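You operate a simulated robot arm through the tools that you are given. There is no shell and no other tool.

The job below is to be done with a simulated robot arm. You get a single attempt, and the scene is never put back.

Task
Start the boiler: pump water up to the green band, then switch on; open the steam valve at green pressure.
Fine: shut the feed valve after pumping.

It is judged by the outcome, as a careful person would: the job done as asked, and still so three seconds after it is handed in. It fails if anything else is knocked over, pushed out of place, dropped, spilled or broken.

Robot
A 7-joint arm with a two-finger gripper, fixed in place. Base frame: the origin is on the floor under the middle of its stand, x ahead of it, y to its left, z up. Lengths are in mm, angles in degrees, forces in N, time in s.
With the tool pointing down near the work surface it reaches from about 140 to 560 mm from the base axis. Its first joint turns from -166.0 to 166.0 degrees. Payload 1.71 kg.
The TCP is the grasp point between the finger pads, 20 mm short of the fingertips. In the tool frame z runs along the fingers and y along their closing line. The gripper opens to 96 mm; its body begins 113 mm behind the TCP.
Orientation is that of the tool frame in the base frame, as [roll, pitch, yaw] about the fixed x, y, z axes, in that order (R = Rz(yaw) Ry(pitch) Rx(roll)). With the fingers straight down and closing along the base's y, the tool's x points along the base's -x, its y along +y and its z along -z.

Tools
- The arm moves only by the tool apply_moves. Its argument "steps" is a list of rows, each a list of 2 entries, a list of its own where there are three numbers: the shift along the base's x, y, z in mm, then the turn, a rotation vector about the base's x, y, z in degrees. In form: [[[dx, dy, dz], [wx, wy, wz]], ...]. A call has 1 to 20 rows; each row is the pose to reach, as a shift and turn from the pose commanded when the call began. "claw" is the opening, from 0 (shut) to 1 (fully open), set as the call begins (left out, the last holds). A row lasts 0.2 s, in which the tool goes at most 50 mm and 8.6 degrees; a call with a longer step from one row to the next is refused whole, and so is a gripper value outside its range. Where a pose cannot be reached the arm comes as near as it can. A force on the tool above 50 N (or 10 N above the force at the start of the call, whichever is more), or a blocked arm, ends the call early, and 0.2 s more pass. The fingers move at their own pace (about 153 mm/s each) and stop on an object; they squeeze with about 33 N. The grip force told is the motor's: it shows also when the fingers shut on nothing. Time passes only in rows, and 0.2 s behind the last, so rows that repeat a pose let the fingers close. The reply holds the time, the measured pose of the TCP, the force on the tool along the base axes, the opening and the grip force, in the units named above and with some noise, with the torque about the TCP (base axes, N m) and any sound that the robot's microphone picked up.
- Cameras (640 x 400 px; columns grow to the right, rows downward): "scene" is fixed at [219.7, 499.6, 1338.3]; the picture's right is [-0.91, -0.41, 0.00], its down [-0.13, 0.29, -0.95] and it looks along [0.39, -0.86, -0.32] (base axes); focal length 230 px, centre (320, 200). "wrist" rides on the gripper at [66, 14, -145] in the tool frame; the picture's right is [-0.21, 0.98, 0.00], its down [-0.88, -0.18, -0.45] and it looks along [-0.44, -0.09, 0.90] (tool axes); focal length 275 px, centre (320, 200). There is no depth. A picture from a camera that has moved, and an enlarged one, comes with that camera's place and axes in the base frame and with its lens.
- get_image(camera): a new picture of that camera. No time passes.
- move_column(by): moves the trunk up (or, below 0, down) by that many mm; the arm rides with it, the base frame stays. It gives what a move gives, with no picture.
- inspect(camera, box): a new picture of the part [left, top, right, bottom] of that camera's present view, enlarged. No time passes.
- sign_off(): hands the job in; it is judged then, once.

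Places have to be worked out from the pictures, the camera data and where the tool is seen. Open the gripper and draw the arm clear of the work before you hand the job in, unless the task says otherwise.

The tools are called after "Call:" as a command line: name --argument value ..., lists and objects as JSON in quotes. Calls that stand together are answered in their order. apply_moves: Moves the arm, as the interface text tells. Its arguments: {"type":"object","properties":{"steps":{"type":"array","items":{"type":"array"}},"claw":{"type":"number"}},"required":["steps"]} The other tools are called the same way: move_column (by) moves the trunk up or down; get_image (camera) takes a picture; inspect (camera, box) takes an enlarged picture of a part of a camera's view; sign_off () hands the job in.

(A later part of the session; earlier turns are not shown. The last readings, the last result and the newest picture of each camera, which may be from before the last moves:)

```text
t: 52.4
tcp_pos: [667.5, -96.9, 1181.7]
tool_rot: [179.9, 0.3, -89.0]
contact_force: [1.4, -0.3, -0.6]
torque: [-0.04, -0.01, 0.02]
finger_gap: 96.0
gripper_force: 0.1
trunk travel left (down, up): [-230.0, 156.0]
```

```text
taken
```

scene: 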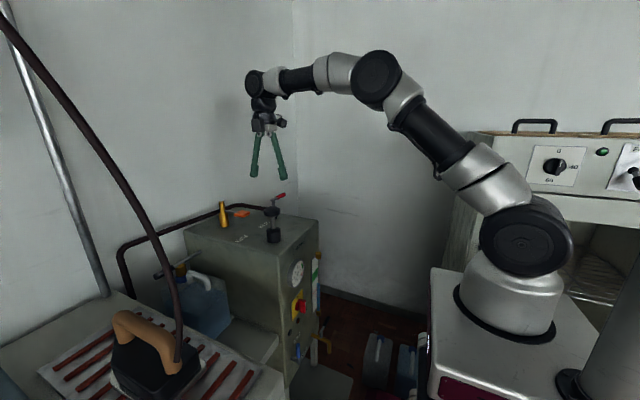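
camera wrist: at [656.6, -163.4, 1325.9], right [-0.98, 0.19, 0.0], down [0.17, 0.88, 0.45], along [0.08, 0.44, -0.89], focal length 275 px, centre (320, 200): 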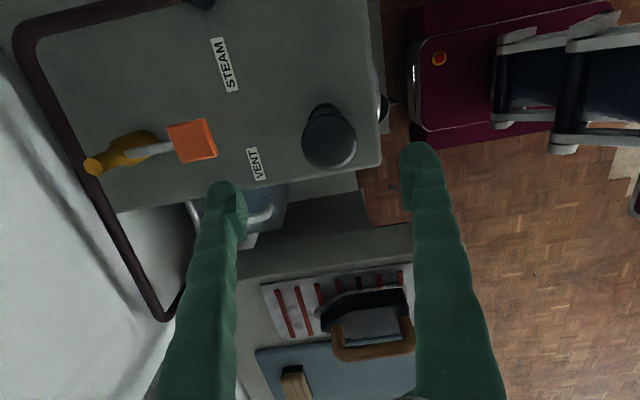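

From both views the mushroom knob is at about (660,-87), top z≈1056, diameter ≈55 mm. I center over it and descend part way.

Call:
apply_moves --steps '[[[-4, 5, -30], [0, 0, 0]], [[-7.5, 10, -60], [0, 0, 0]], [[-7.5, 10, -60], [0, 0, 0]]]'

Call:
get_image --camera "wrist"

Call:
inspect --camera "scene" --box '[200, 140, 340, 260]'

```text
t: 53.2
tcp_pos: [663.6, -86.9, 1121.9]
tool_rot: [179.9, 0.5, -89.1]
contact_force: [0.0, 0.4, -0.4]
torque: [0.02, 0.01, 0.01]
finger_gap: 96.1
gripper_force: 0.1
trunk travel left (down, up): [-230.0, 156.0]
```

```text
taken
camera wrist: at [651.1, -154.7, 1266.3], right [-0.98, 0.19, 0.0], down [0.17, 0.88, 0.45], along [0.08, 0.44, -0.89], focal length 275 px, centre (320, 200)
```

wrist: 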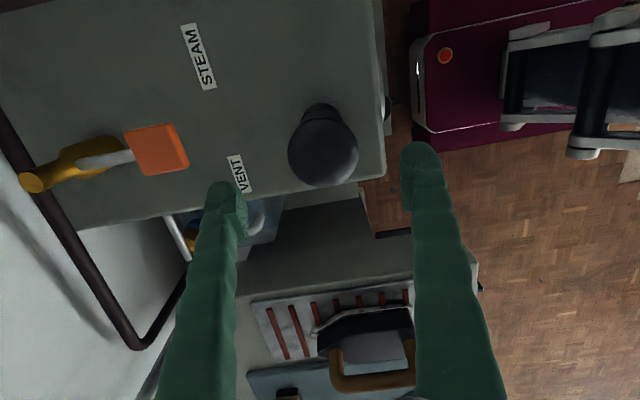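

```text
3.33 times, centred on (270, 200) of scene
camera zoom: at [219.7, 499.6, 1338.3], right [-0.91, -0.41, 0.0], down [-0.13, 0.29, -0.95], along [0.39, -0.86, -0.32], focal length 766 px, centre (487, 200)
```

zoom: 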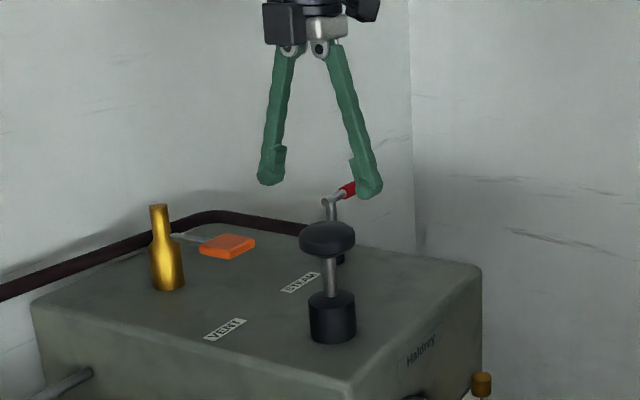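

Knob well centred (adjusting ~3 mm in y). I descend so the fingers straddle the cap at z≈1042, then close on it gently in a following call.

Call:
apply_moves --steps '[[[-1, -2, -40], [0, 0, 0]], [[-1.5, -3, -80], [0, 0, 0]], [[-1.5, -3, -80], [0, 0, 0]]]'

Call:
get_image --camera "wrist"

Call:
inspect --camera "scene" --box '[220, 160, 320, 260]'

```text
t: 54.0
tcp_pos: [662.1, -91.8, 1039.4]
tool_rot: [179.9, 0.4, -89.1]
contact_force: [-0.1, 0.5, 0.3]
torque: [-0.02, -0.03, 0.0]
finger_gap: 96.0
gripper_force: 0.0
trunk travel left (down, up): [-230.0, 156.0]
```

```text
taken
camera wrist: at [649.4, -159.7, 1183.9], right [-0.98, 0.19, 0.0], down [0.17, 0.88, 0.45], along [0.08, 0.44, -0.89], focal length 275 px, centre (320, 200)
```

wrist: 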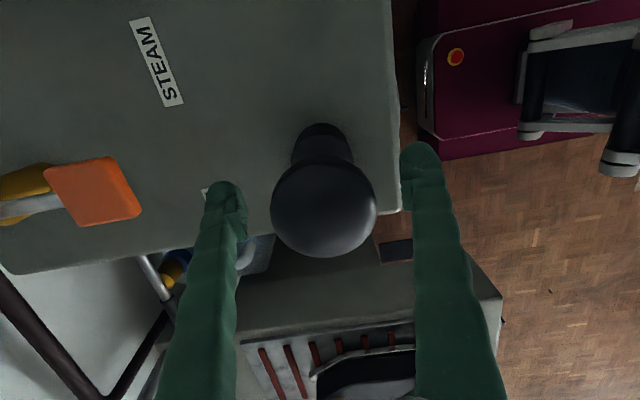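

```text
4.00 times, centred on (270, 210) of scene
camera zoom: at [219.7, 499.6, 1338.3], right [-0.91, -0.41, 0.0], down [-0.13, 0.29, -0.95], along [0.39, -0.86, -0.32], focal length 920 px, centre (520, 160)
```

zoom: 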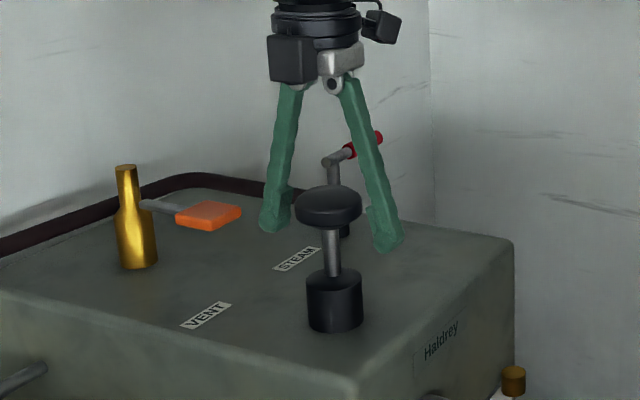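

The cap is centred between the fingers. I close on it and hold a moment.

Call:
apply_moves --steps '[[[0, 0, 0], [0, 0, 0]], [[0, 0, 0], [0, 0, 0]], [[0, 0, 0], [0, 0, 0]]]' --claw 0.4

Call:
inspect --camera "scene" --box '[220, 160, 320, 260]'

Call:
inspect --camera "scene" --box '[300, 245, 330, 300]'

```text
t: 54.8
tcp_pos: [660.2, -91.5, 1039.4]
tool_rot: [179.8, 0.4, -89.2]
contact_force: [-11.3, -1.3, -3.1]
torque: [-0.12, -0.11, 0.05]
finger_gap: 60.4
gripper_force: 35.6
trunk travel left (down, up): [-230.0, 156.0]
```

```text
4.00 times, centred on (270, 210) of scene
camera zoom: at [219.7, 499.6, 1338.3], right [-0.91, -0.41, 0.0], down [-0.13, 0.29, -0.95], along [0.39, -0.86, -0.32], focal length 920 px, centre (520, 160)
```

zoom: 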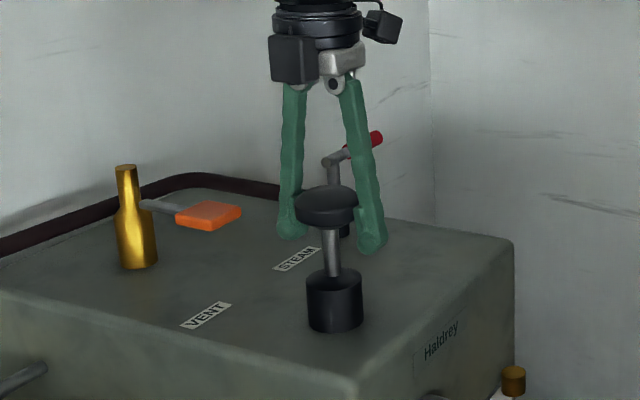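

```text
7.27 times, centred on (315, 272) of scene
camera zoom: at [219.7, 499.6, 1338.3], right [-0.91, -0.41, 0.0], down [-0.13, 0.29, -0.95], along [0.39, -0.86, -0.32], focal length 1672 px, centre (356, -327)
```

zoom: 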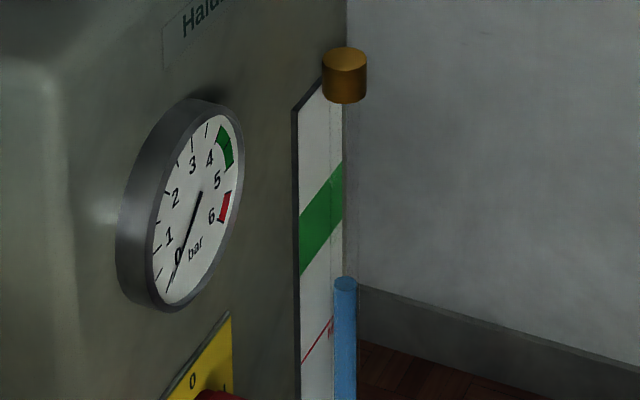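

Gripped at 60 mm with a small sideways load, so I shift x by -2.5 mm and press down 12 mm to test the plunger.

Call:
apply_moves --steps '[[[-2.5, 0, 0], [0, 0, 0]], [[-2.5, 0, -6], [0, 0, 0]], [[-2.5, 0, -12], [0, 0, 0]]]'

Call:
inspect --camera "scene" --box '[220, 160, 320, 260]'

Call:
inspect --camera "scene" --box '[300, 245, 330, 300]'

```text
t: 55.6
tcp_pos: [660.4, -91.4, 1028.6]
tool_rot: [-179.8, 0.3, -89.1]
contact_force: [11.4, -2.7, 5.7]
torque: [-0.27, -0.51, -0.05]
finger_gap: 60.4
gripper_force: 35.0
trunk travel left (down, up): [-230.0, 156.0]
```

```text
4.00 times, centred on (270, 210) of scene
camera zoom: at [219.7, 499.6, 1338.3], right [-0.91, -0.41, 0.0], down [-0.13, 0.29, -0.95], along [0.39, -0.86, -0.32], focal length 920 px, centre (520, 160)
```

zoom: 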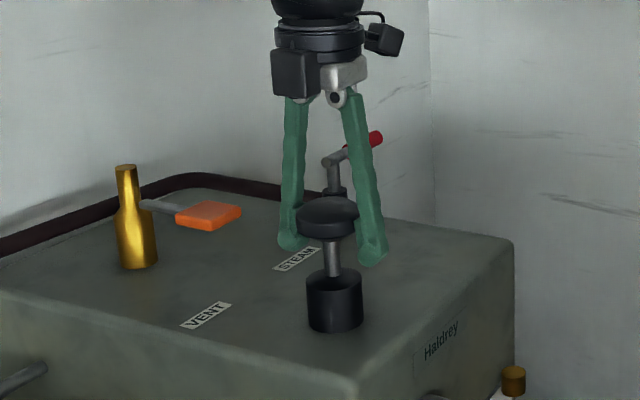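

```text
7.27 times, centred on (315, 272) of scene
camera zoom: at [219.7, 499.6, 1338.3], right [-0.91, -0.41, 0.0], down [-0.13, 0.29, -0.95], along [0.39, -0.86, -0.32], focal length 1672 px, centre (356, -327)
```

zoom: 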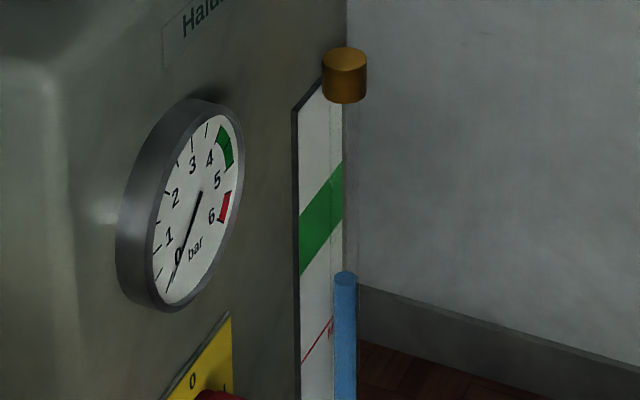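

The level rose from row 283 to 278 while pressing — the mushroom plunger is the pump and the feed is open. By projecting the green band onto the tube I estimate it spans rows ≈200–260 in this zoom, so I aim for about 230. I continue pressing down in steps.

Call:
apply_moves --steps '[[[1.2, 0, -6], [0, 0, 0]], [[1.2, 0, -12], [0, 0, 0]], [[1.2, 0, -18], [0, 0, 0]]]'

Call:
inspect --camera "scene" --box '[220, 160, 320, 260]'

Call:
inspect --camera "scene" --box '[300, 245, 330, 300]'

```text
t: 56.4
tcp_pos: [659.3, -92.2, 1013.2]
tool_rot: [179.9, 0.4, -89.0]
contact_force: [12.6, -9.0, 8.5]
torque: [-0.13, 0.16, -0.07]
finger_gap: 60.5
gripper_force: 35.0
trunk travel left (down, up): [-230.0, 156.0]
```

```text
4.00 times, centred on (270, 210) of scene
camera zoom: at [219.7, 499.6, 1338.3], right [-0.91, -0.41, 0.0], down [-0.13, 0.29, -0.95], along [0.39, -0.86, -0.32], focal length 920 px, centre (520, 160)
```

zoom: 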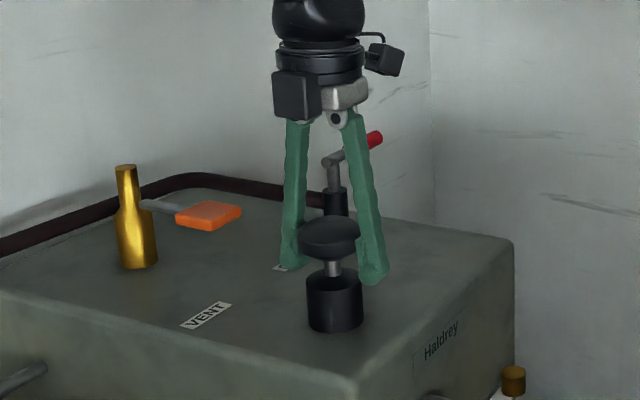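

```text
7.27 times, centred on (315, 272) of scene
camera zoom: at [219.7, 499.6, 1338.3], right [-0.91, -0.41, 0.0], down [-0.13, 0.29, -0.95], along [0.39, -0.86, -0.32], focal length 1672 px, centre (356, -327)
```

zoom: 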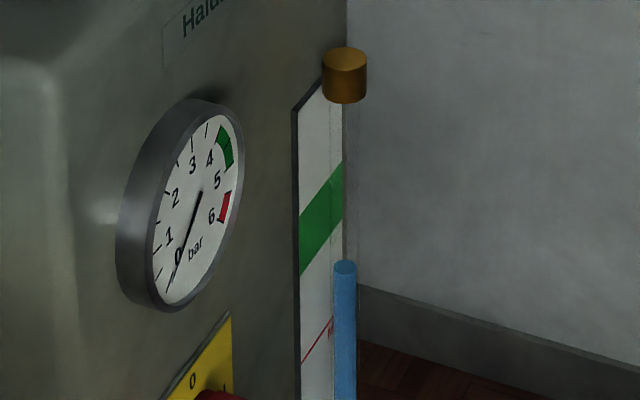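

Level is now at row 267 and the plunger's still moving. I continue down to the end of the stroke with small lateral corrections.

Call:
apply_moves --steps '[[[0.8, -1.5, -5], [0, 0, 0]], [[0.8, -1.5, -10], [0, 0, 0]]]'

Call:
inspect --camera "scene" --box '[220, 160, 320, 260]'

Call:
inspect --camera "scene" --box '[300, 245, 330, 300]'

```text
t: 57.0
tcp_pos: [659.7, -92.1, 1002.3]
tool_rot: [179.9, 0.6, -89.1]
contact_force: [9.5, -10.0, 10.7]
torque: [0.33, 0.37, -0.02]
finger_gap: 60.2
gripper_force: 35.3
trunk travel left (down, up): [-230.0, 156.0]
```

```text
4.00 times, centred on (270, 210) of scene
camera zoom: at [219.7, 499.6, 1338.3], right [-0.91, -0.41, 0.0], down [-0.13, 0.29, -0.95], along [0.39, -0.86, -0.32], focal length 920 px, centre (520, 160)
```

zoom: 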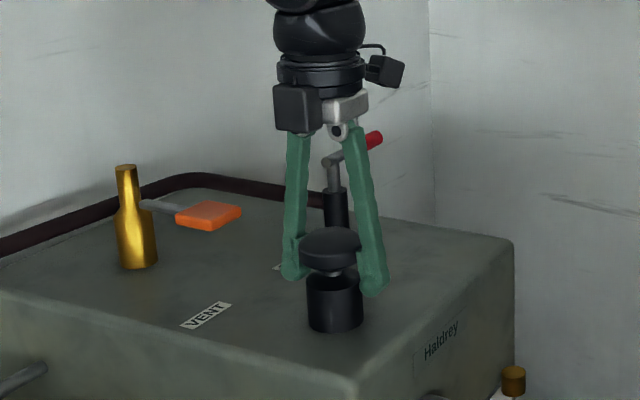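

```text
7.27 times, centred on (315, 272) of scene
camera zoom: at [219.7, 499.6, 1338.3], right [-0.91, -0.41, 0.0], down [-0.13, 0.29, -0.95], along [0.39, -0.86, -0.32], focal length 1672 px, centre (356, -327)
```

zoom: 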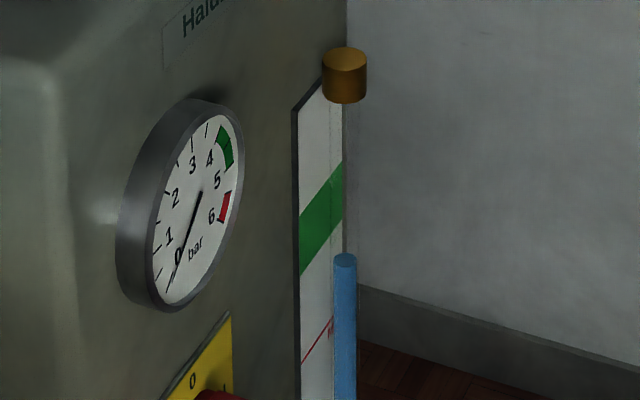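

Level at row 260 after one full stroke (37 mm). I raise the plunger back up.

Call:
apply_moves --steps '[[[0, 0, 10], [0, 0, 0]], [[0, 0, 20], [0, 0, 0]], [[0, 0, 30], [0, 0, 0]], [[0, 0, 38], [0, 0, 0]]]'

Call:
inspect --camera "scene" --box '[220, 160, 320, 260]'

Call:
inspect --camera "scene" --box '[300, 245, 330, 300]'

```text
t: 58.0
tcp_pos: [660.2, -93.2, 1039.9]
tool_rot: [180.0, 0.5, -89.1]
contact_force: [7.5, -6.6, 3.8]
torque: [-0.08, 0.55, 0.01]
finger_gap: 60.5
gripper_force: 34.6
trunk travel left (down, up): [-230.0, 156.0]
```

```text
4.00 times, centred on (270, 210) of scene
camera zoom: at [219.7, 499.6, 1338.3], right [-0.91, -0.41, 0.0], down [-0.13, 0.29, -0.95], along [0.39, -0.86, -0.32], focal length 920 px, centre (520, 160)
```

zoom: 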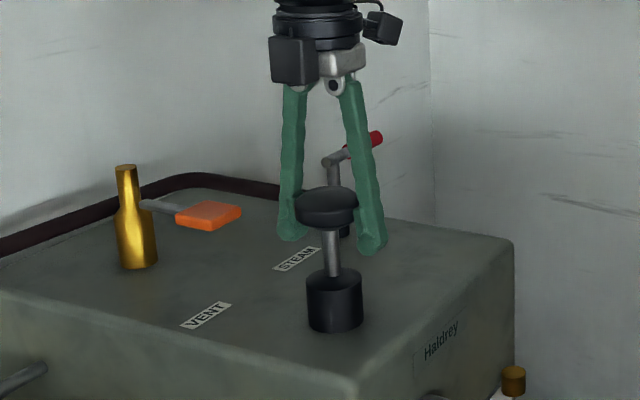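

```text
7.27 times, centred on (315, 272) of scene
camera zoom: at [219.7, 499.6, 1338.3], right [-0.91, -0.41, 0.0], down [-0.13, 0.29, -0.95], along [0.39, -0.86, -0.32], focal length 1672 px, centre (356, -327)
```

zoom: 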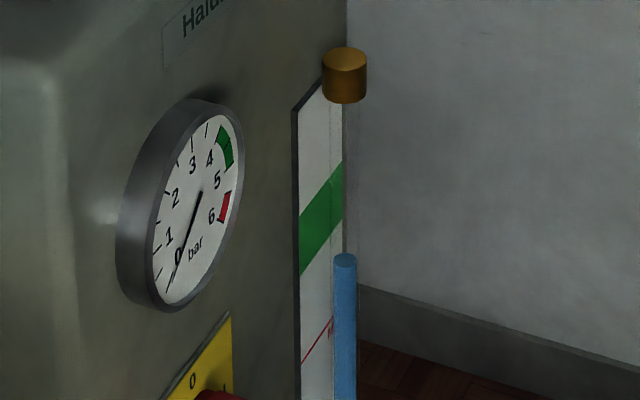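

The level holds at 259 on the upstroke (check valve works). Second downstroke now.

Call:
apply_moves --steps '[[[0, -1, -10], [0, 0, 0]], [[0, -1, -20], [0, 0, 0]], [[0, -1, -30], [0, 0, 0]], [[0, -1, -38], [0, 0, 0]]]'

Call:
inspect --camera "scene" --box '[300, 245, 330, 300]'

Call:
inspect --camera "scene" --box '[308, 258, 324, 274]'

```text
t: 59.0
tcp_pos: [660.2, -92.1, 1000.7]
tool_rot: [180.0, 0.5, -88.9]
contact_force: [9.9, 1.4, 10.3]
torque: [0.35, 0.15, -0.01]
finger_gap: 60.2
gripper_force: 34.7
trunk travel left (down, up): [-230.0, 156.0]
```

```text
7.27 times, centred on (315, 272) of scene
camera zoom: at [219.7, 499.6, 1338.3], right [-0.91, -0.41, 0.0], down [-0.13, 0.29, -0.95], along [0.39, -0.86, -0.32], focal length 1672 px, centre (356, -327)
```

zoom: 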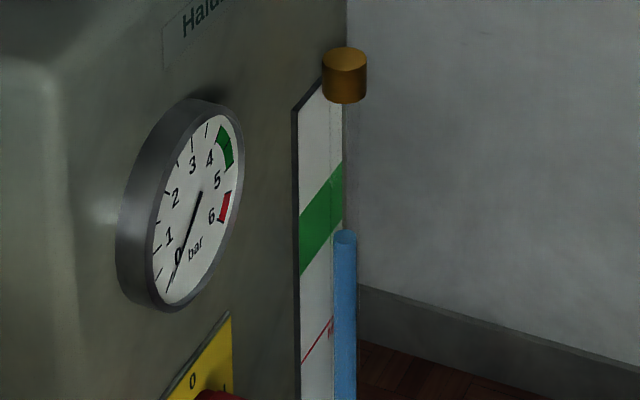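

```text
16.00 times, centred on (316, 266) of scene
camera zoom: at [219.7, 499.6, 1338.3], right [-0.91, -0.41, 0.0], down [-0.13, 0.29, -0.95], along [0.39, -0.86, -0.32], focal length 3678 px, centre (384, -856)
```

zoom: 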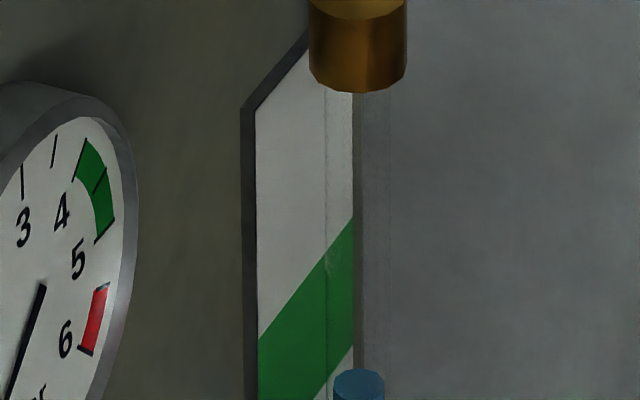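

The water top is now at row ≈382 in the 16× zoom while the green band projected onto the tube spans ≈294–429 (centre ≈361), so it's inside green. I lift the plunger and add a small partial stroke (~12 mm) to reach the middle of the band, then return it to the top.

Call:
apply_moves --steps '[[[0, 0, 10], [0, 0, 0]], [[0, 0, 20], [0, 0, 0]], [[0, 0, 30], [0, 0, 0]], [[0, 0, 38], [0, 0, 0]], [[0, 0, 32], [0, 0, 0]], [[0, 0, 26], [0, 0, 0]], [[0, 0, 32], [0, 0, 0]], [[0, 0, 38], [0, 0, 0]]]'

Call:
inspect --camera "scene" --box '[308, 258, 324, 274]'

Call:
inspect --camera "scene" --box '[220, 160, 320, 260]'

```text
t: 60.8
tcp_pos: [660.0, -91.8, 1039.9]
tool_rot: [179.7, 0.5, -89.2]
contact_force: [6.5, 3.6, 3.8]
torque: [0.17, -0.14, 0.11]
finger_gap: 60.2
gripper_force: 35.2
trunk travel left (down, up): [-230.0, 156.0]
```

```text
16.00 times, centred on (316, 266) of scene
camera zoom: at [219.7, 499.6, 1338.3], right [-0.91, -0.41, 0.0], down [-0.13, 0.29, -0.95], along [0.39, -0.86, -0.32], focal length 3678 px, centre (384, -856)
```

zoom: 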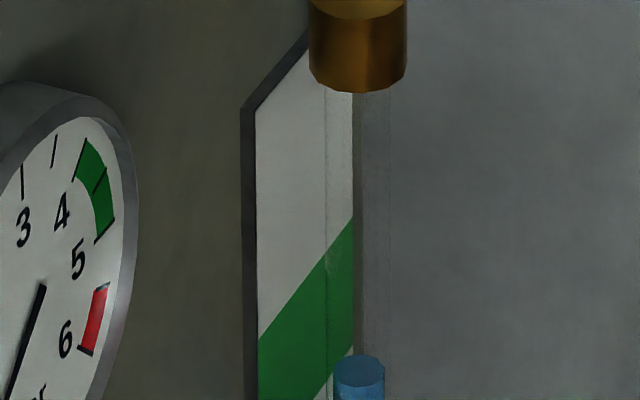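

```text
4.00 times, centred on (270, 210) of scene
camera zoom: at [219.7, 499.6, 1338.3], right [-0.91, -0.41, 0.0], down [-0.13, 0.29, -0.95], along [0.39, -0.86, -0.32], focal length 920 px, centre (520, 160)
```

zoom: 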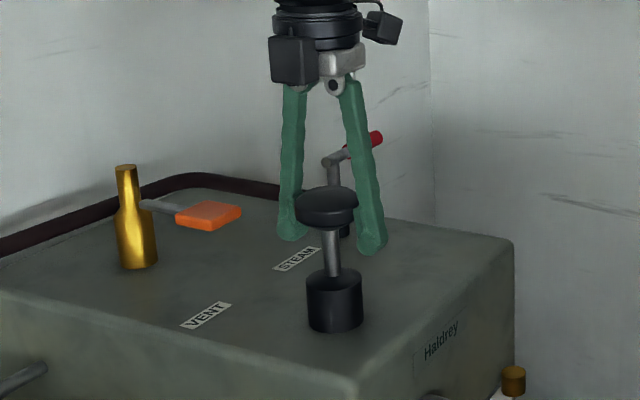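

Water top is now ≈369 with the band ≈294–429: essentially mid-green. I release the knob and rise straight up.

Call:
apply_moves --steps '[[[0, 0, 0], [0, 0, 0]], [[0, 0, 0], [0, 0, 0]], [[0, 0, 40], [0, 0, 0]], [[0, 0, 80], [0, 0, 0]], [[0, 0, 120], [0, 0, 0]]]' --claw 1

Call:
get_image --camera "scene"

Call:
inspect --camera "scene" --box '[220, 160, 340, 300]'

```text
t: 62.0
tcp_pos: [662.4, -92.6, 1161.0]
tool_rot: [179.9, 0.5, -89.2]
contact_force: [-0.3, 0.4, 1.2]
torque: [-0.01, 0.01, -0.01]
finger_gap: 96.0
gripper_force: 0.0
trunk travel left (down, up): [-230.0, 156.0]
```

```text
taken
```

scene: 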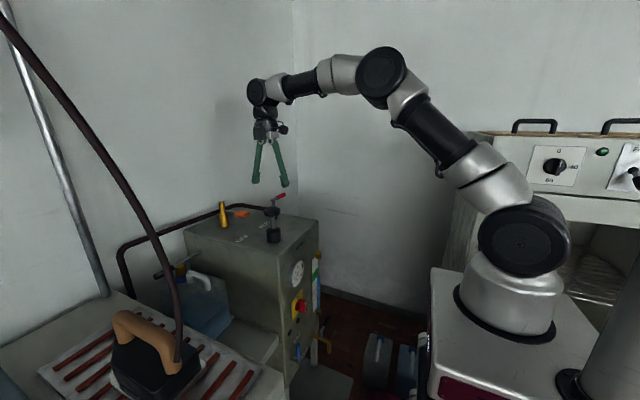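

```text
2.86 times, centred on (280, 230) of scene
camera zoom: at [219.7, 499.6, 1338.3], right [-0.91, -0.41, 0.0], down [-0.13, 0.29, -0.95], along [0.39, -0.86, -0.32], focal length 657 px, centre (434, 114)
```

zoom: 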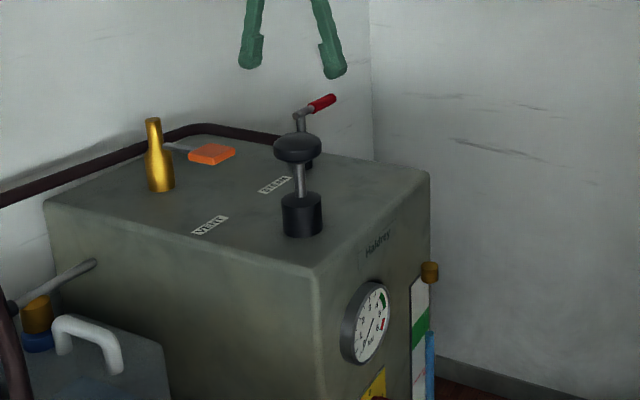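

Plunger is back up. Next I close the feed valve: first I back the arm off in front of the boiler, then lower the trunk.

Call:
apply_moves --steps '[[[-37, 10, 0], [0, 0, 0]], [[-74, 20, 0], [0, 0, 0]], [[-111, 31, 0], [0, 0, 0]], [[-148, 42, 0], [0, 0, 0]], [[-185, 52, 0], [0, 0, 0]], [[-185, 52, 0], [0, 0, 0]]]' --claw 0.5

Call:
move_column --by -200

Call:
get_image --camera "scene"

Call:
get_image --camera "wrist"

```text
t: 63.4
tcp_pos: [473.2, -43.4, 1157.6]
tool_rot: [180.0, 0.6, -89.1]
contact_force: [0.1, 0.5, -0.5]
torque: [-0.02, 0.01, 0.02]
finger_gap: 47.9
gripper_force: 0.0
trunk travel left (down, up): [-230.0, 156.0]
```

```text
t: 65.6
tcp_pos: [472.5, -41.5, 957.6]
tool_rot: [179.9, 0.3, -89.1]
contact_force: [-0.1, 0.7, -0.4]
torque: [0.01, 0.01, 0.0]
finger_gap: 47.9
gripper_force: 0.1
trunk travel left (down, up): [-30.0, 356.0]
```

```text
taken
```

scene: 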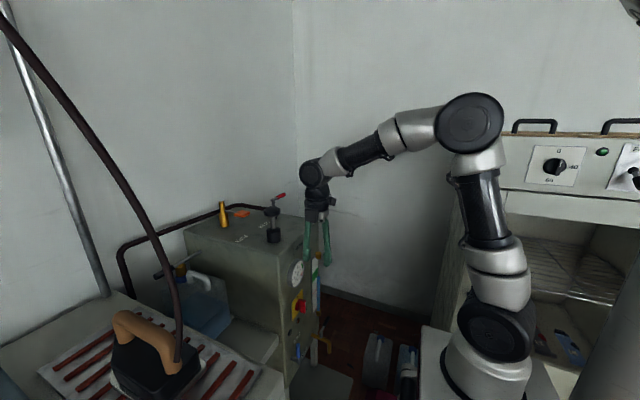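

```text
taken
camera wrist: at [460.5, -109.2, 1101.7], right [-0.98, 0.19, 0.0], down [0.17, 0.88, 0.45], along [0.08, 0.44, -0.89], focal length 275 px, centre (320, 200)
```

wrist: 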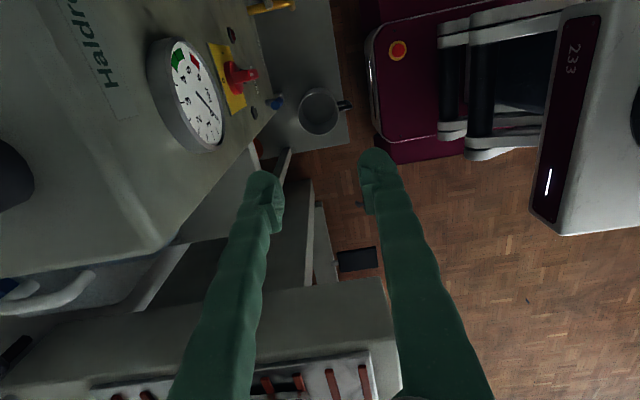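

Now I descend in front of the panel with the tool pointing down to z≈620.

Call:
apply_moves --steps '[[[0, 5, -42], [0, 0, 0]], [[0, 10, -84], [0, 0, 0]], [[0, 15, -126], [0, 0, 0]], [[0, 20, -168], [0, 0, 0]], [[0, 25, -210], [0, 0, 0]], [[0, 31, -252], [0, 0, 0]], [[0, 36, -294], [0, 0, 0]], [[0, 41, -338], [0, 0, 0]], [[0, 41, -338], [0, 0, 0]]]'

Call:
get_image --camera "wrist"

Call:
get_image --camera "scene"

```text
t: 67.6
tcp_pos: [475.3, 1.8, 619.9]
tool_rot: [179.9, 0.4, -89.1]
contact_force: [0.2, 0.4, -0.4]
torque: [-0.01, 0.02, 0.01]
finger_gap: 47.8
gripper_force: 0.0
trunk travel left (down, up): [-30.0, 356.0]
```

```text
taken
camera wrist: at [462.5, -65.4, 763.7], right [-0.98, 0.19, 0.0], down [0.17, 0.88, 0.45], along [0.08, 0.44, -0.89], focal length 275 px, centre (320, 200)
```

wrist: 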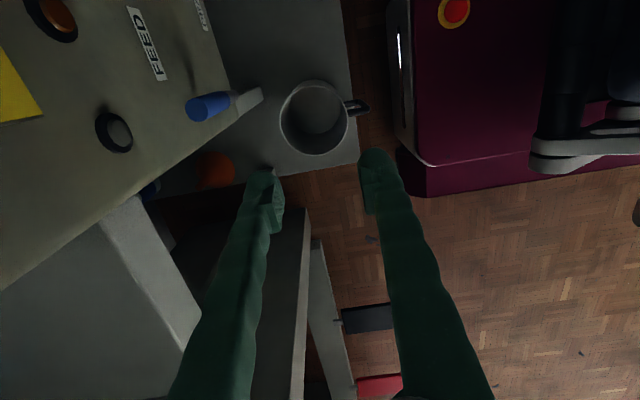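

```text
taken
```

scene: 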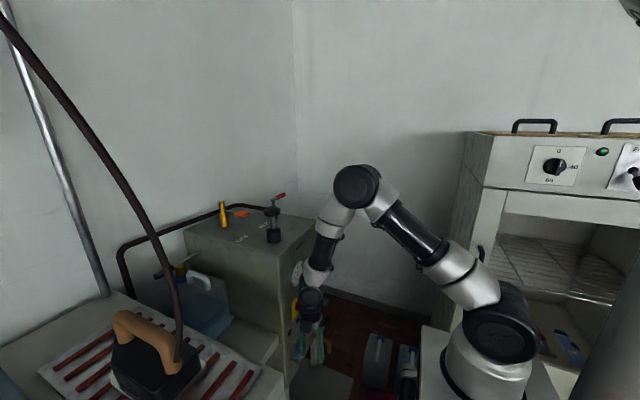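

Next I rotate the gripper to the orientation used for the vertical feed lever (pointing forward, camera on top) while going to the pre-approach point.

Call:
apply_moves --steps '[[[0, 1, -4], [-6.17, -3.86, 3.93]], [[0, 2, -8], [-12.34, -7.72, 7.86]], [[0, 3, -12], [-18.51, -11.58, 11.79]], [[-1, 4, -16], [-24.68, -15.45, 15.72]], [[-2, 5, -21], [-30.85, -19.31, 19.65]], [[-2, 6, -26], [-37.02, -23.17, 23.58]], [[-3, 7, -31], [-43.18, -27.03, 27.52]], [[-3, 8, -36], [-49.35, -30.89, 31.45]], [[-4, 9, -41], [-55.52, -34.75, 35.38]], [[-4, 10, -46], [-61.69, -38.62, 39.31]], [[-5, 11, -51], [-67.86, -42.48, 43.24]], [[-5, 12, -56], [-74.03, -46.34, 47.17]], [[-5, 12, -60], [-80.2, -50.2, 51.1]], [[-5, 12, -60], [-80.2, -50.2, 51.1]]]'

Call:
get_image --camera "wrist"

Call:
get_image --camera "scene"

```text
t: 70.6
tcp_pos: [471.0, 15.7, 563.8]
tool_rot: [78.9, -88.5, 76.6]
contact_force: [1.2, -0.5, -1.1]
torque: [0.0, -0.01, 0.0]
finger_gap: 48.0
gripper_force: 0.1
out of reach, approached as far as the arm can: row 12
trunk travel left (down, up): [-30.0, 356.0]
```

```text
taken
camera wrist: at [333.5, 65.1, 629.7], right [-0.41, -0.89, -0.18], down [-0.33, 0.33, -0.88], along [0.85, -0.3, -0.43], focal length 275 px, centre (320, 200)
```

wrist: 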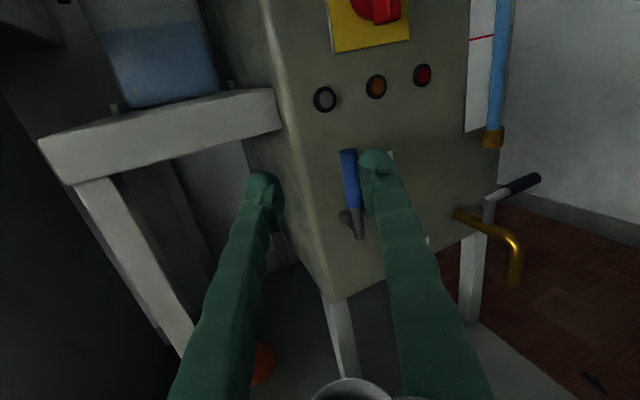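

```text
taken
```

scene: 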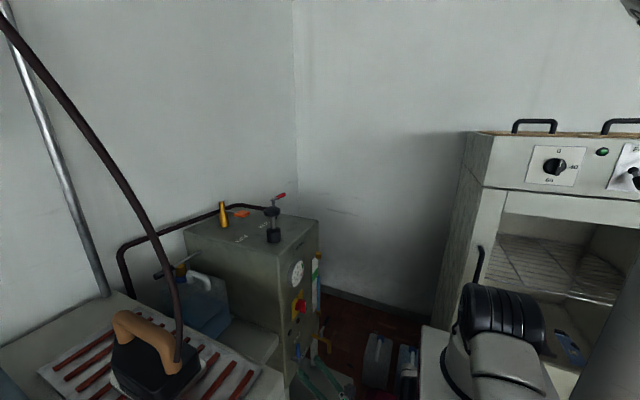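

The feed lever is at y≈-50, tip z≈552. I align and slide in along the tool axis so the fingers straddle it near z≈533.

Call:
apply_moves --steps '[[[5, -28, -30], [0, 0, 0]], [[30, -40, -30], [0, 0, 0]], [[56, -52, -30], [0, 0, 0]], [[82, -64, -30], [0, 0, 0]], [[82, -64, -30], [0, 0, 0]]]'

Call:
get_image --camera "wrist"

```text
t: 71.8
tcp_pos: [548.8, -37.5, 534.8]
tool_rot: [101.7, -89.0, 54.2]
contact_force: [0.2, -0.1, 0.8]
torque: [-0.02, 0.0, -0.02]
finger_gap: 47.9
gripper_force: 0.1
trunk travel left (down, up): [-30.0, 356.0]
```

```text
taken
camera wrist: at [412.7, 10.1, 601.1], right [-0.4, -0.9, -0.19], down [-0.34, 0.34, -0.88], along [0.85, -0.29, -0.44], focal length 275 px, centre (320, 200)
```

wrist: 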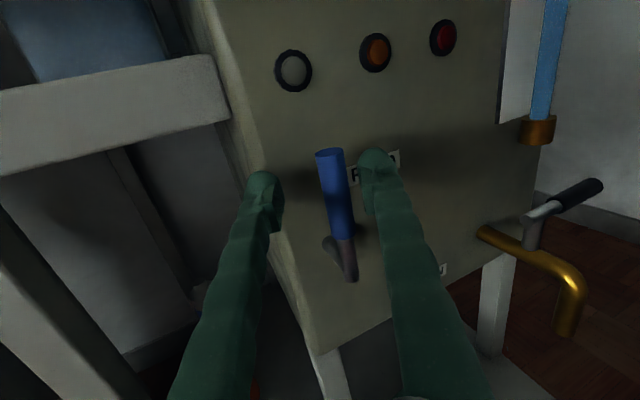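

The lever is between the fingers, ~9 mm toward the right finger. I shift -7 mm in y, narrow to a loose 30 mm gap and start the closing arc toward -y.

Call:
apply_moves --steps '[[[0, -7, 0], [0, 0, 0]], [[0, -7, 0], [0, 0, 0]], [[0, -17.4, -0.5], [8, 0, 0]], [[0, -27.7, -2.5], [16, 0, 0]], [[0, -37.6, -5.9], [24, 0, 0]], [[0, -46.9, -10.6], [32, 0, 0]]]' --claw 0.31

Call:
get_image --camera "wrist"

```text
t: 73.2
tcp_pos: [549.6, -101.8, 519.4]
tool_rot: [-116.5, -59.7, -88.3]
contact_force: [-0.6, -0.4, 0.9]
torque: [0.02, 0.0, 0.0]
finger_gap: 29.9
gripper_force: 0.2
trunk travel left (down, up): [-30.0, 356.0]
```

```text
taken
camera wrist: at [412.7, -94.7, 601.2], right [-0.42, -0.66, -0.62], down [-0.34, 0.75, -0.57], along [0.84, -0.03, -0.54], focal length 275 px, centre (320, 200)
```

wrist: 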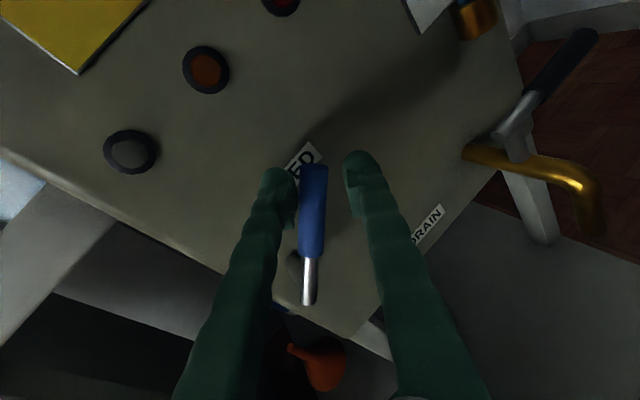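

The lever follows (~35–40° so far); the tool position is slightly ahead of its roll, so I continue the arc with corrected targets.

Call:
apply_moves --steps '[[[0, -2, -5.5], [8, 0, 0]], [[0, -5.7, -11.4], [16, 0, 0]], [[0, -9.5, -18.6], [24, 0, 0]], [[0, -12.5, -26.1], [32, 0, 0]]]'

Call:
get_image --camera "wrist"

```text
t: 74.2
tcp_pos: [547.2, -112.5, 493.0]
tool_rot: [-115.5, -27.5, -88.9]
contact_force: [-0.3, -0.5, 0.5]
torque: [0.0, 0.03, -0.01]
finger_gap: 29.6
gripper_force: 0.2
trunk travel left (down, up): [-30.0, 356.0]
```

```text
taken
camera wrist: at [411.8, -150.5, 566.2], right [-0.42, -0.23, -0.88], down [-0.34, 0.94, -0.09], along [0.84, 0.26, -0.47], focal length 275 px, centre (320, 200)
```

wrist: 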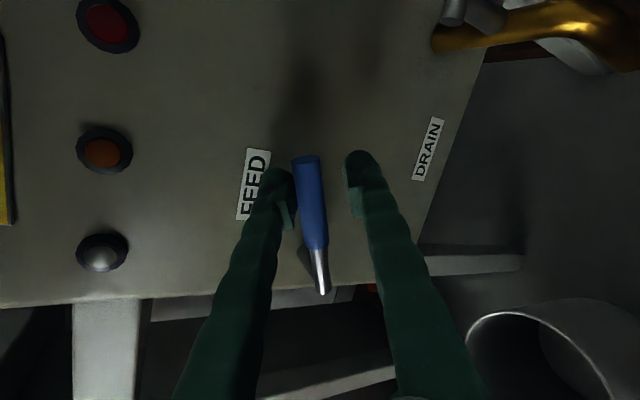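

Continuing to the horizontal closed position.

Call:
apply_moves --steps '[[[0, -3.9, -10.1], [8, 0, 0]], [[0, -6.4, -20.2], [16, 0, 0]], [[0, -7.5, -30.4], [24, 0, 0]], [[0, -7.4, -35], [28, 0, 0]]]'

Call:
get_image --camera "wrist"

```text
t: 75.2
tcp_pos: [549.7, -119.4, 460.3]
tool_rot: [-114.8, 0.3, -89.1]
contact_force: [3.0, -0.8, 11.4]
torque: [0.08, -0.08, 0.08]
finger_gap: 36.6
gripper_force: 5.5
trunk travel left (down, up): [-30.0, 356.0]
```

```text
taken
camera wrist: at [413.8, -188.2, 507.7], right [-0.41, 0.21, -0.89], down [-0.34, 0.87, 0.36], along [0.84, 0.45, -0.29], focal length 275 px, centre (320, 200)
```

wrist: 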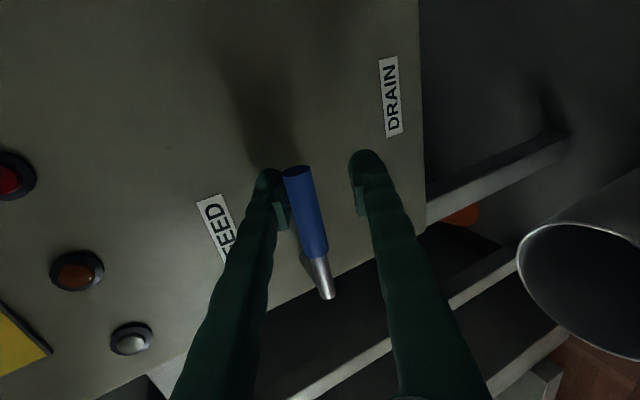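

The feed lever is at its closed stop (11 N) and horizontal as at the start. I relieve the push, open the fingers and back away, then raise the trunk 100 mm for the switch and steam work.

Call:
apply_moves --steps '[[[0, 0, 8], [0, 0, 0]], [[0, 0, 8], [0, 0, 0]], [[-36, 0, 24], [0, 0, 0]], [[-72, 0, 41], [0, 0, 0]], [[-90, 0, 60], [0, 0, 0]]]' --claw 0.5

Call:
get_image --camera "wrist"

Call:
inspect --camera "scene" --box '[280, 240, 345, 375]'

```text
t: 76.4
tcp_pos: [457.9, -119.6, 521.4]
tool_rot: [-115.1, 0.4, -89.2]
contact_force: [0.0, 0.2, 0.9]
torque: [-0.05, -0.02, 0.0]
finger_gap: 47.8
gripper_force: 0.0
trunk travel left (down, up): [-30.0, 356.0]
```

```text
taken
camera wrist: at [322.8, -187.5, 569.0], right [-0.42, 0.21, -0.89], down [-0.34, 0.87, 0.36], along [0.84, 0.45, -0.29], focal length 275 px, centre (320, 200)
```

wrist: 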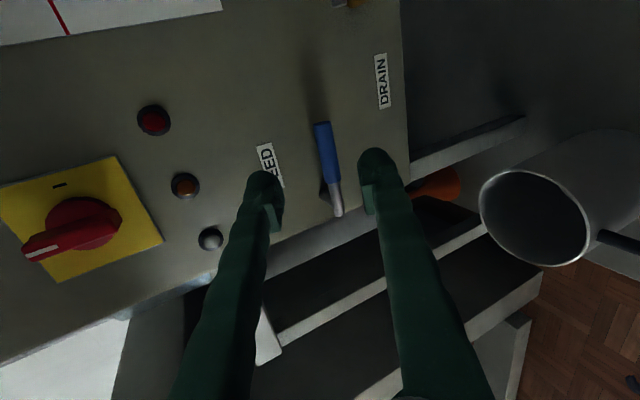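

```text
2.96 times, centred on (312, 308) of scene
camera zoom: at [219.7, 499.6, 1338.3], right [-0.91, -0.41, 0.0], down [-0.13, 0.29, -0.95], along [0.39, -0.86, -0.32], focal length 681 px, centre (342, -118)
```

zoom: 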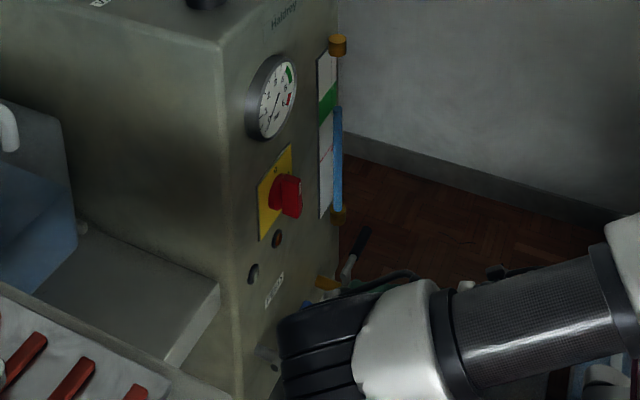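

Feed lever is back horizontal (shut). I raise the trunk 100 mm and turn the gripper to point straight at the panel with the fingers closing sideways, ready for the switch knob.

Call:
move_column --by 100

Call:
apply_moves --steps '[[[0, 1, 6], [-7.37, -1.63, 1.63]], [[0, 2, 12], [-14.73, -3.27, 3.27]], [[0, 3, 18], [-22.1, -4.9, 4.9]], [[2, 4, 24], [-29.5, -6.5, 6.5]], [[4, 5, 30], [-36.8, -8.2, 8.2]], [[6, 6, 36], [-44.2, -9.8, 9.8]], [[8, 7, 42], [-51.6, -11.4, 11.4]], [[10, 8, 48], [-58.9, -13.1, 13.1]], [[12, 9, 54], [-66.3, -14.7, 14.7]], [[14, 10, 60], [-73.7, -16.3, 16.3]], [[16, 10, 66], [-81, -18, 18]], [[18, 10, 70], [-88.4, -19.6, 19.6]], [[18, 10, 70], [-88.4, -19.6, 19.6]]]'

Call:
get_image --camera "wrist"

Call:
get_image --camera "scene"

```text
t: 77.7
tcp_pos: [459.0, -119.0, 622.5]
tool_rot: [-115.1, 0.3, -89.1]
contact_force: [0.0, 0.1, 0.7]
torque: [0.01, -0.02, 0.02]
finger_gap: 48.0
gripper_force: 0.1
trunk travel left (down, up): [-130.0, 256.0]
```

```text
t: 80.5
tcp_pos: [475.7, -109.1, 692.1]
tool_rot: [173.2, -89.0, 7.0]
contact_force: [0.4, -0.2, -0.1]
torque: [-0.02, 0.01, -0.01]
finger_gap: 48.0
gripper_force: 0.1
trunk travel left (down, up): [-130.0, 256.0]
```

```text
taken
camera wrist: at [333.1, -123.9, 759.5], right [0.0, -0.98, -0.2], down [-0.46, 0.18, -0.87], along [0.89, 0.09, -0.45], focal length 275 px, centre (320, 200)
```

wrist: 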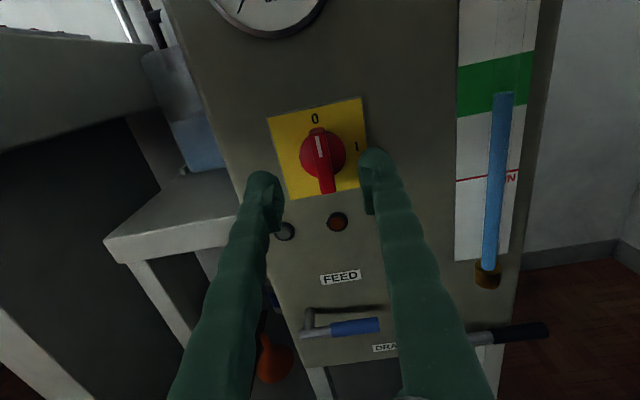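

```text
taken
```

scene: 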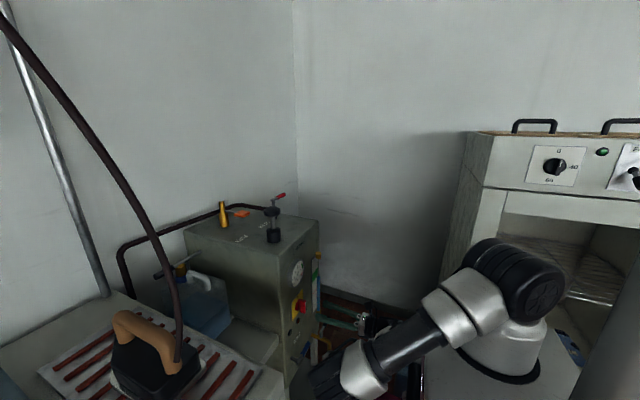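

The frontal view shows the water top inside the green band and the feed lever shut. I zoom in to verify the level and the switch geometry.

Call:
inspect --camera "wrist" --box '[440, 0, 560, 200]'

Call:
inspect --camera "wrist" --box '[250, 80, 390, 250]'

```text
2.00 times, centred on (500, 100) of wrist
camera zoom: at [333.1, -123.9, 759.5], right [0.0, -0.98, -0.2], down [-0.46, 0.18, -0.87], along [0.89, 0.09, -0.45], focal length 551 px, centre (-40, 400)
```

zoom: 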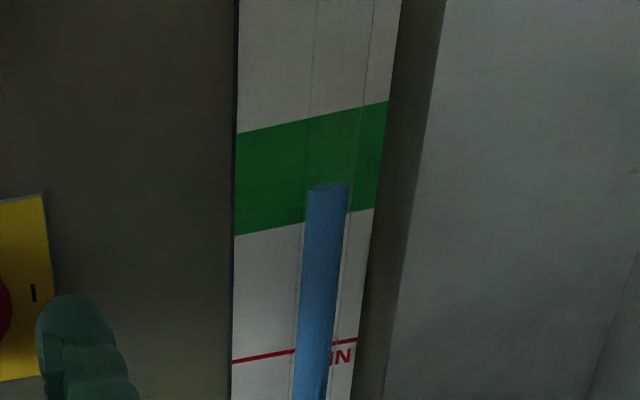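

```text
2.35 times, centred on (320, 165) of wrist
camera zoom: at [333.1, -123.9, 759.5], right [0.0, -0.98, -0.2], down [-0.46, 0.18, -0.87], along [0.89, 0.09, -0.45], focal length 648 px, centre (320, 282)
```

zoom: 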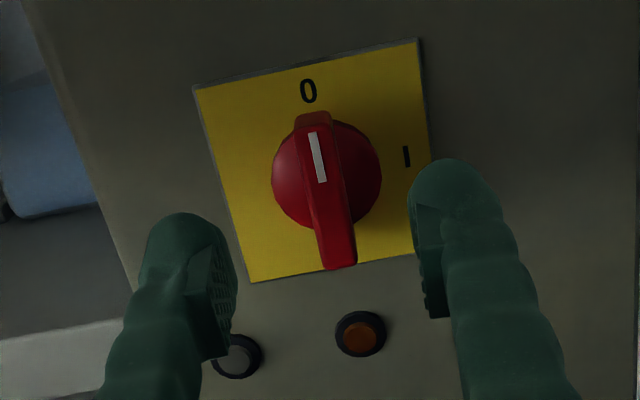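

Water top is inside the band (about 40% up from its lower edge). The knob axis is at y≈-110, z≈678, bar ~12 mm thick and sticking out to x≈560. I align and move in so the fingers straddle the bar.

Call:
apply_moves --steps '[[[4, -1, -14], [0, 0, 0]], [[34, -1, -14], [0, 0, 0]], [[64, -1, -14], [0, 0, 0]], [[86, -1, -14], [0, 0, 0]], [[86, -1, -14], [0, 0, 0]]]'

Call:
get_image --camera "wrist"

```text
t: 81.7
tcp_pos: [563.3, -109.2, 677.5]
tool_rot: [177.7, -89.0, 2.5]
contact_force: [0.0, -0.7, 0.4]
torque: [-0.05, -0.03, -0.01]
finger_gap: 48.0
gripper_force: 0.0
trunk travel left (down, up): [-130.0, 256.0]
```

```text
taken
camera wrist: at [421.0, -124.1, 745.2], right [0.0, -0.98, -0.21], down [-0.46, 0.18, -0.87], along [0.89, 0.09, -0.45], focal length 275 px, centre (320, 200)
```

wrist: 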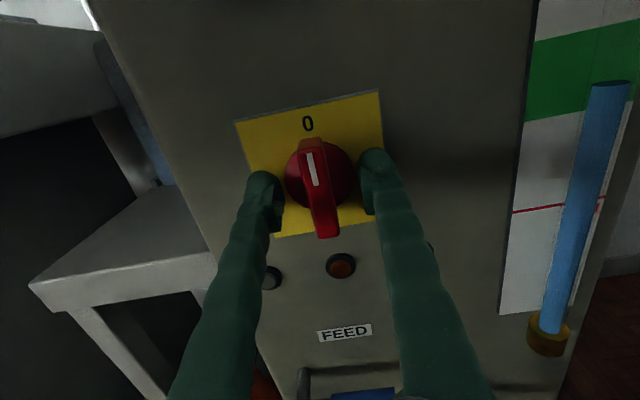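

The bar is well centred between the fingers. I close on it.

Call:
apply_moves --steps '[[[0, 0, 0], [0, 0, 0]], [[0, 0, 0], [0, 0, 0]], [[0, 0, 0], [0, 0, 0]]]' --claw 0

Call:
get_image --camera "wrist"

```text
t: 82.5
tcp_pos: [555.0, -109.0, 682.0]
tool_rot: [-164.1, -89.4, -16.0]
contact_force: [-32.1, 7.4, -13.3]
torque: [0.06, 0.68, 0.12]
finger_gap: 13.3
gripper_force: 35.1
trunk travel left (down, up): [-130.0, 256.0]
```

```text
taken
camera wrist: at [411.3, -124.4, 748.1], right [0.0, -0.98, -0.21], down [-0.45, 0.19, -0.87], along [0.89, 0.09, -0.44], focal length 275 px, centre (320, 200)
```

wrist: 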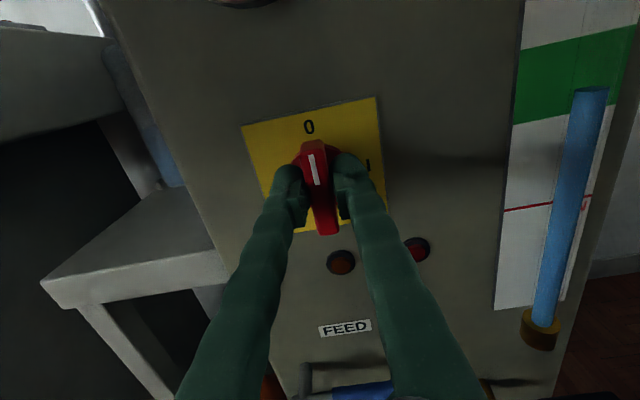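

Bar gripped (13 mm), but the fingertips press on the knob disc with ~32 N, so I ease back 9 mm in x.

Call:
apply_moves --steps '[[[-5, 0, 0], [0, 0, 0]], [[-9, 0, 0], [0, 0, 0]], [[-9, 0, 0], [0, 0, 0]]]'

Call:
inspect --camera "wrist" --box '[220, 80, 400, 250]'

```text
t: 83.3
tcp_pos: [555.5, -109.8, 682.3]
tool_rot: [167.0, -89.6, 13.0]
contact_force: [-6.8, -0.2, 24.0]
torque: [0.0, -0.08, 0.04]
finger_gap: 12.9
gripper_force: 34.8
trunk travel left (down, up): [-130.0, 256.0]
```

```text
2.35 times, centred on (310, 165) of wrist
camera zoom: at [411.2, -124.2, 747.7], right [0.0, -0.98, -0.2], down [-0.45, 0.18, -0.87], along [0.89, 0.09, -0.44], focal length 648 px, centre (344, 282)
```

zoom: 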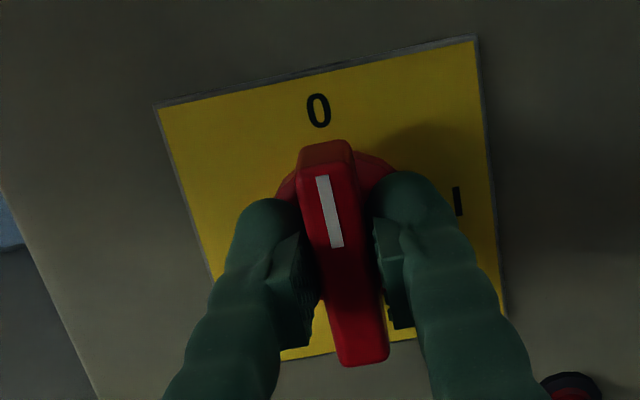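

Now mainly a vertical preload (24 N) since the grip sits ~4 mm higher than commanded. I relieve that and turn the knob +90° about x toward "1".

Call:
apply_moves --steps '[[[0, 0, 4.3], [0, 0, 0]], [[0, -0.4, 4.3], [8, 0, 0]], [[0, -0.8, 4.2], [16, 0, 0]], [[0, -1.2, 4.0], [24, 0, 0]], [[0, -1.6, 3.8], [32, 0, 0]], [[0, -1.9, 3.6], [40, 0, 0]], [[0, -2.2, 3.3], [48, 0, 0]], [[0, -2.5, 3.0], [56, 0, 0]], [[0, -2.7, 2.6], [64, 0, 0]], [[0, -2.9, 2.2], [72, 0, 0]], [[0, -3, 1.8], [80, 0, 0]], [[0, -3, 1.4], [88, 0, 0]], [[0, -3, 1.3], [92, 0, 0]]]'

Call:
get_image --camera "wrist"

Call:
inspect --camera "scene" --box '[270, 240, 345, 330]'

```text
t: 86.1
tcp_pos: [554.2, -110.3, 680.4]
tool_rot: [-89.9, 1.9, -88.9]
contact_force: [23.1, 5.1, 19.1]
torque: [-0.37, -0.19, 0.27]
finger_gap: 13.5
gripper_force: 34.7
trunk travel left (down, up): [-130.0, 256.0]
```

```text
taken
camera wrist: at [411.5, -179.8, 662.7], right [0.0, 0.24, -0.97], down [-0.46, 0.86, 0.21], along [0.89, 0.45, 0.11], focal length 275 px, centre (320, 200)
```

wrist: 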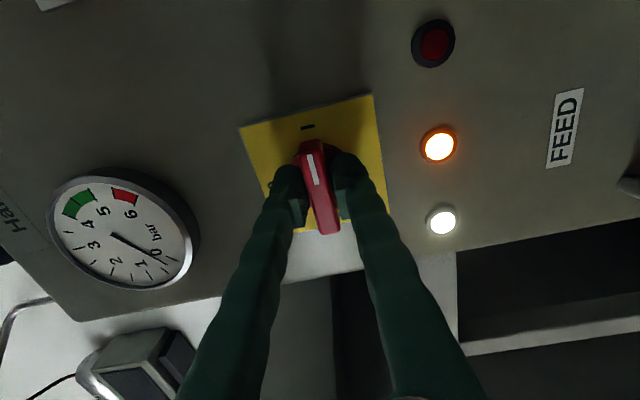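

```text
4.44 times, centred on (308, 285) of scene
camera zoom: at [219.7, 499.6, 1338.3], right [-0.91, -0.41, 0.0], down [-0.13, 0.29, -0.95], along [0.39, -0.86, -0.32], focal length 1022 px, centre (376, -178)
```

zoom: 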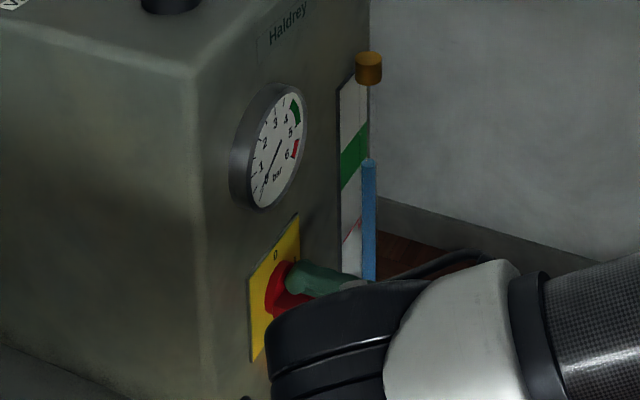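

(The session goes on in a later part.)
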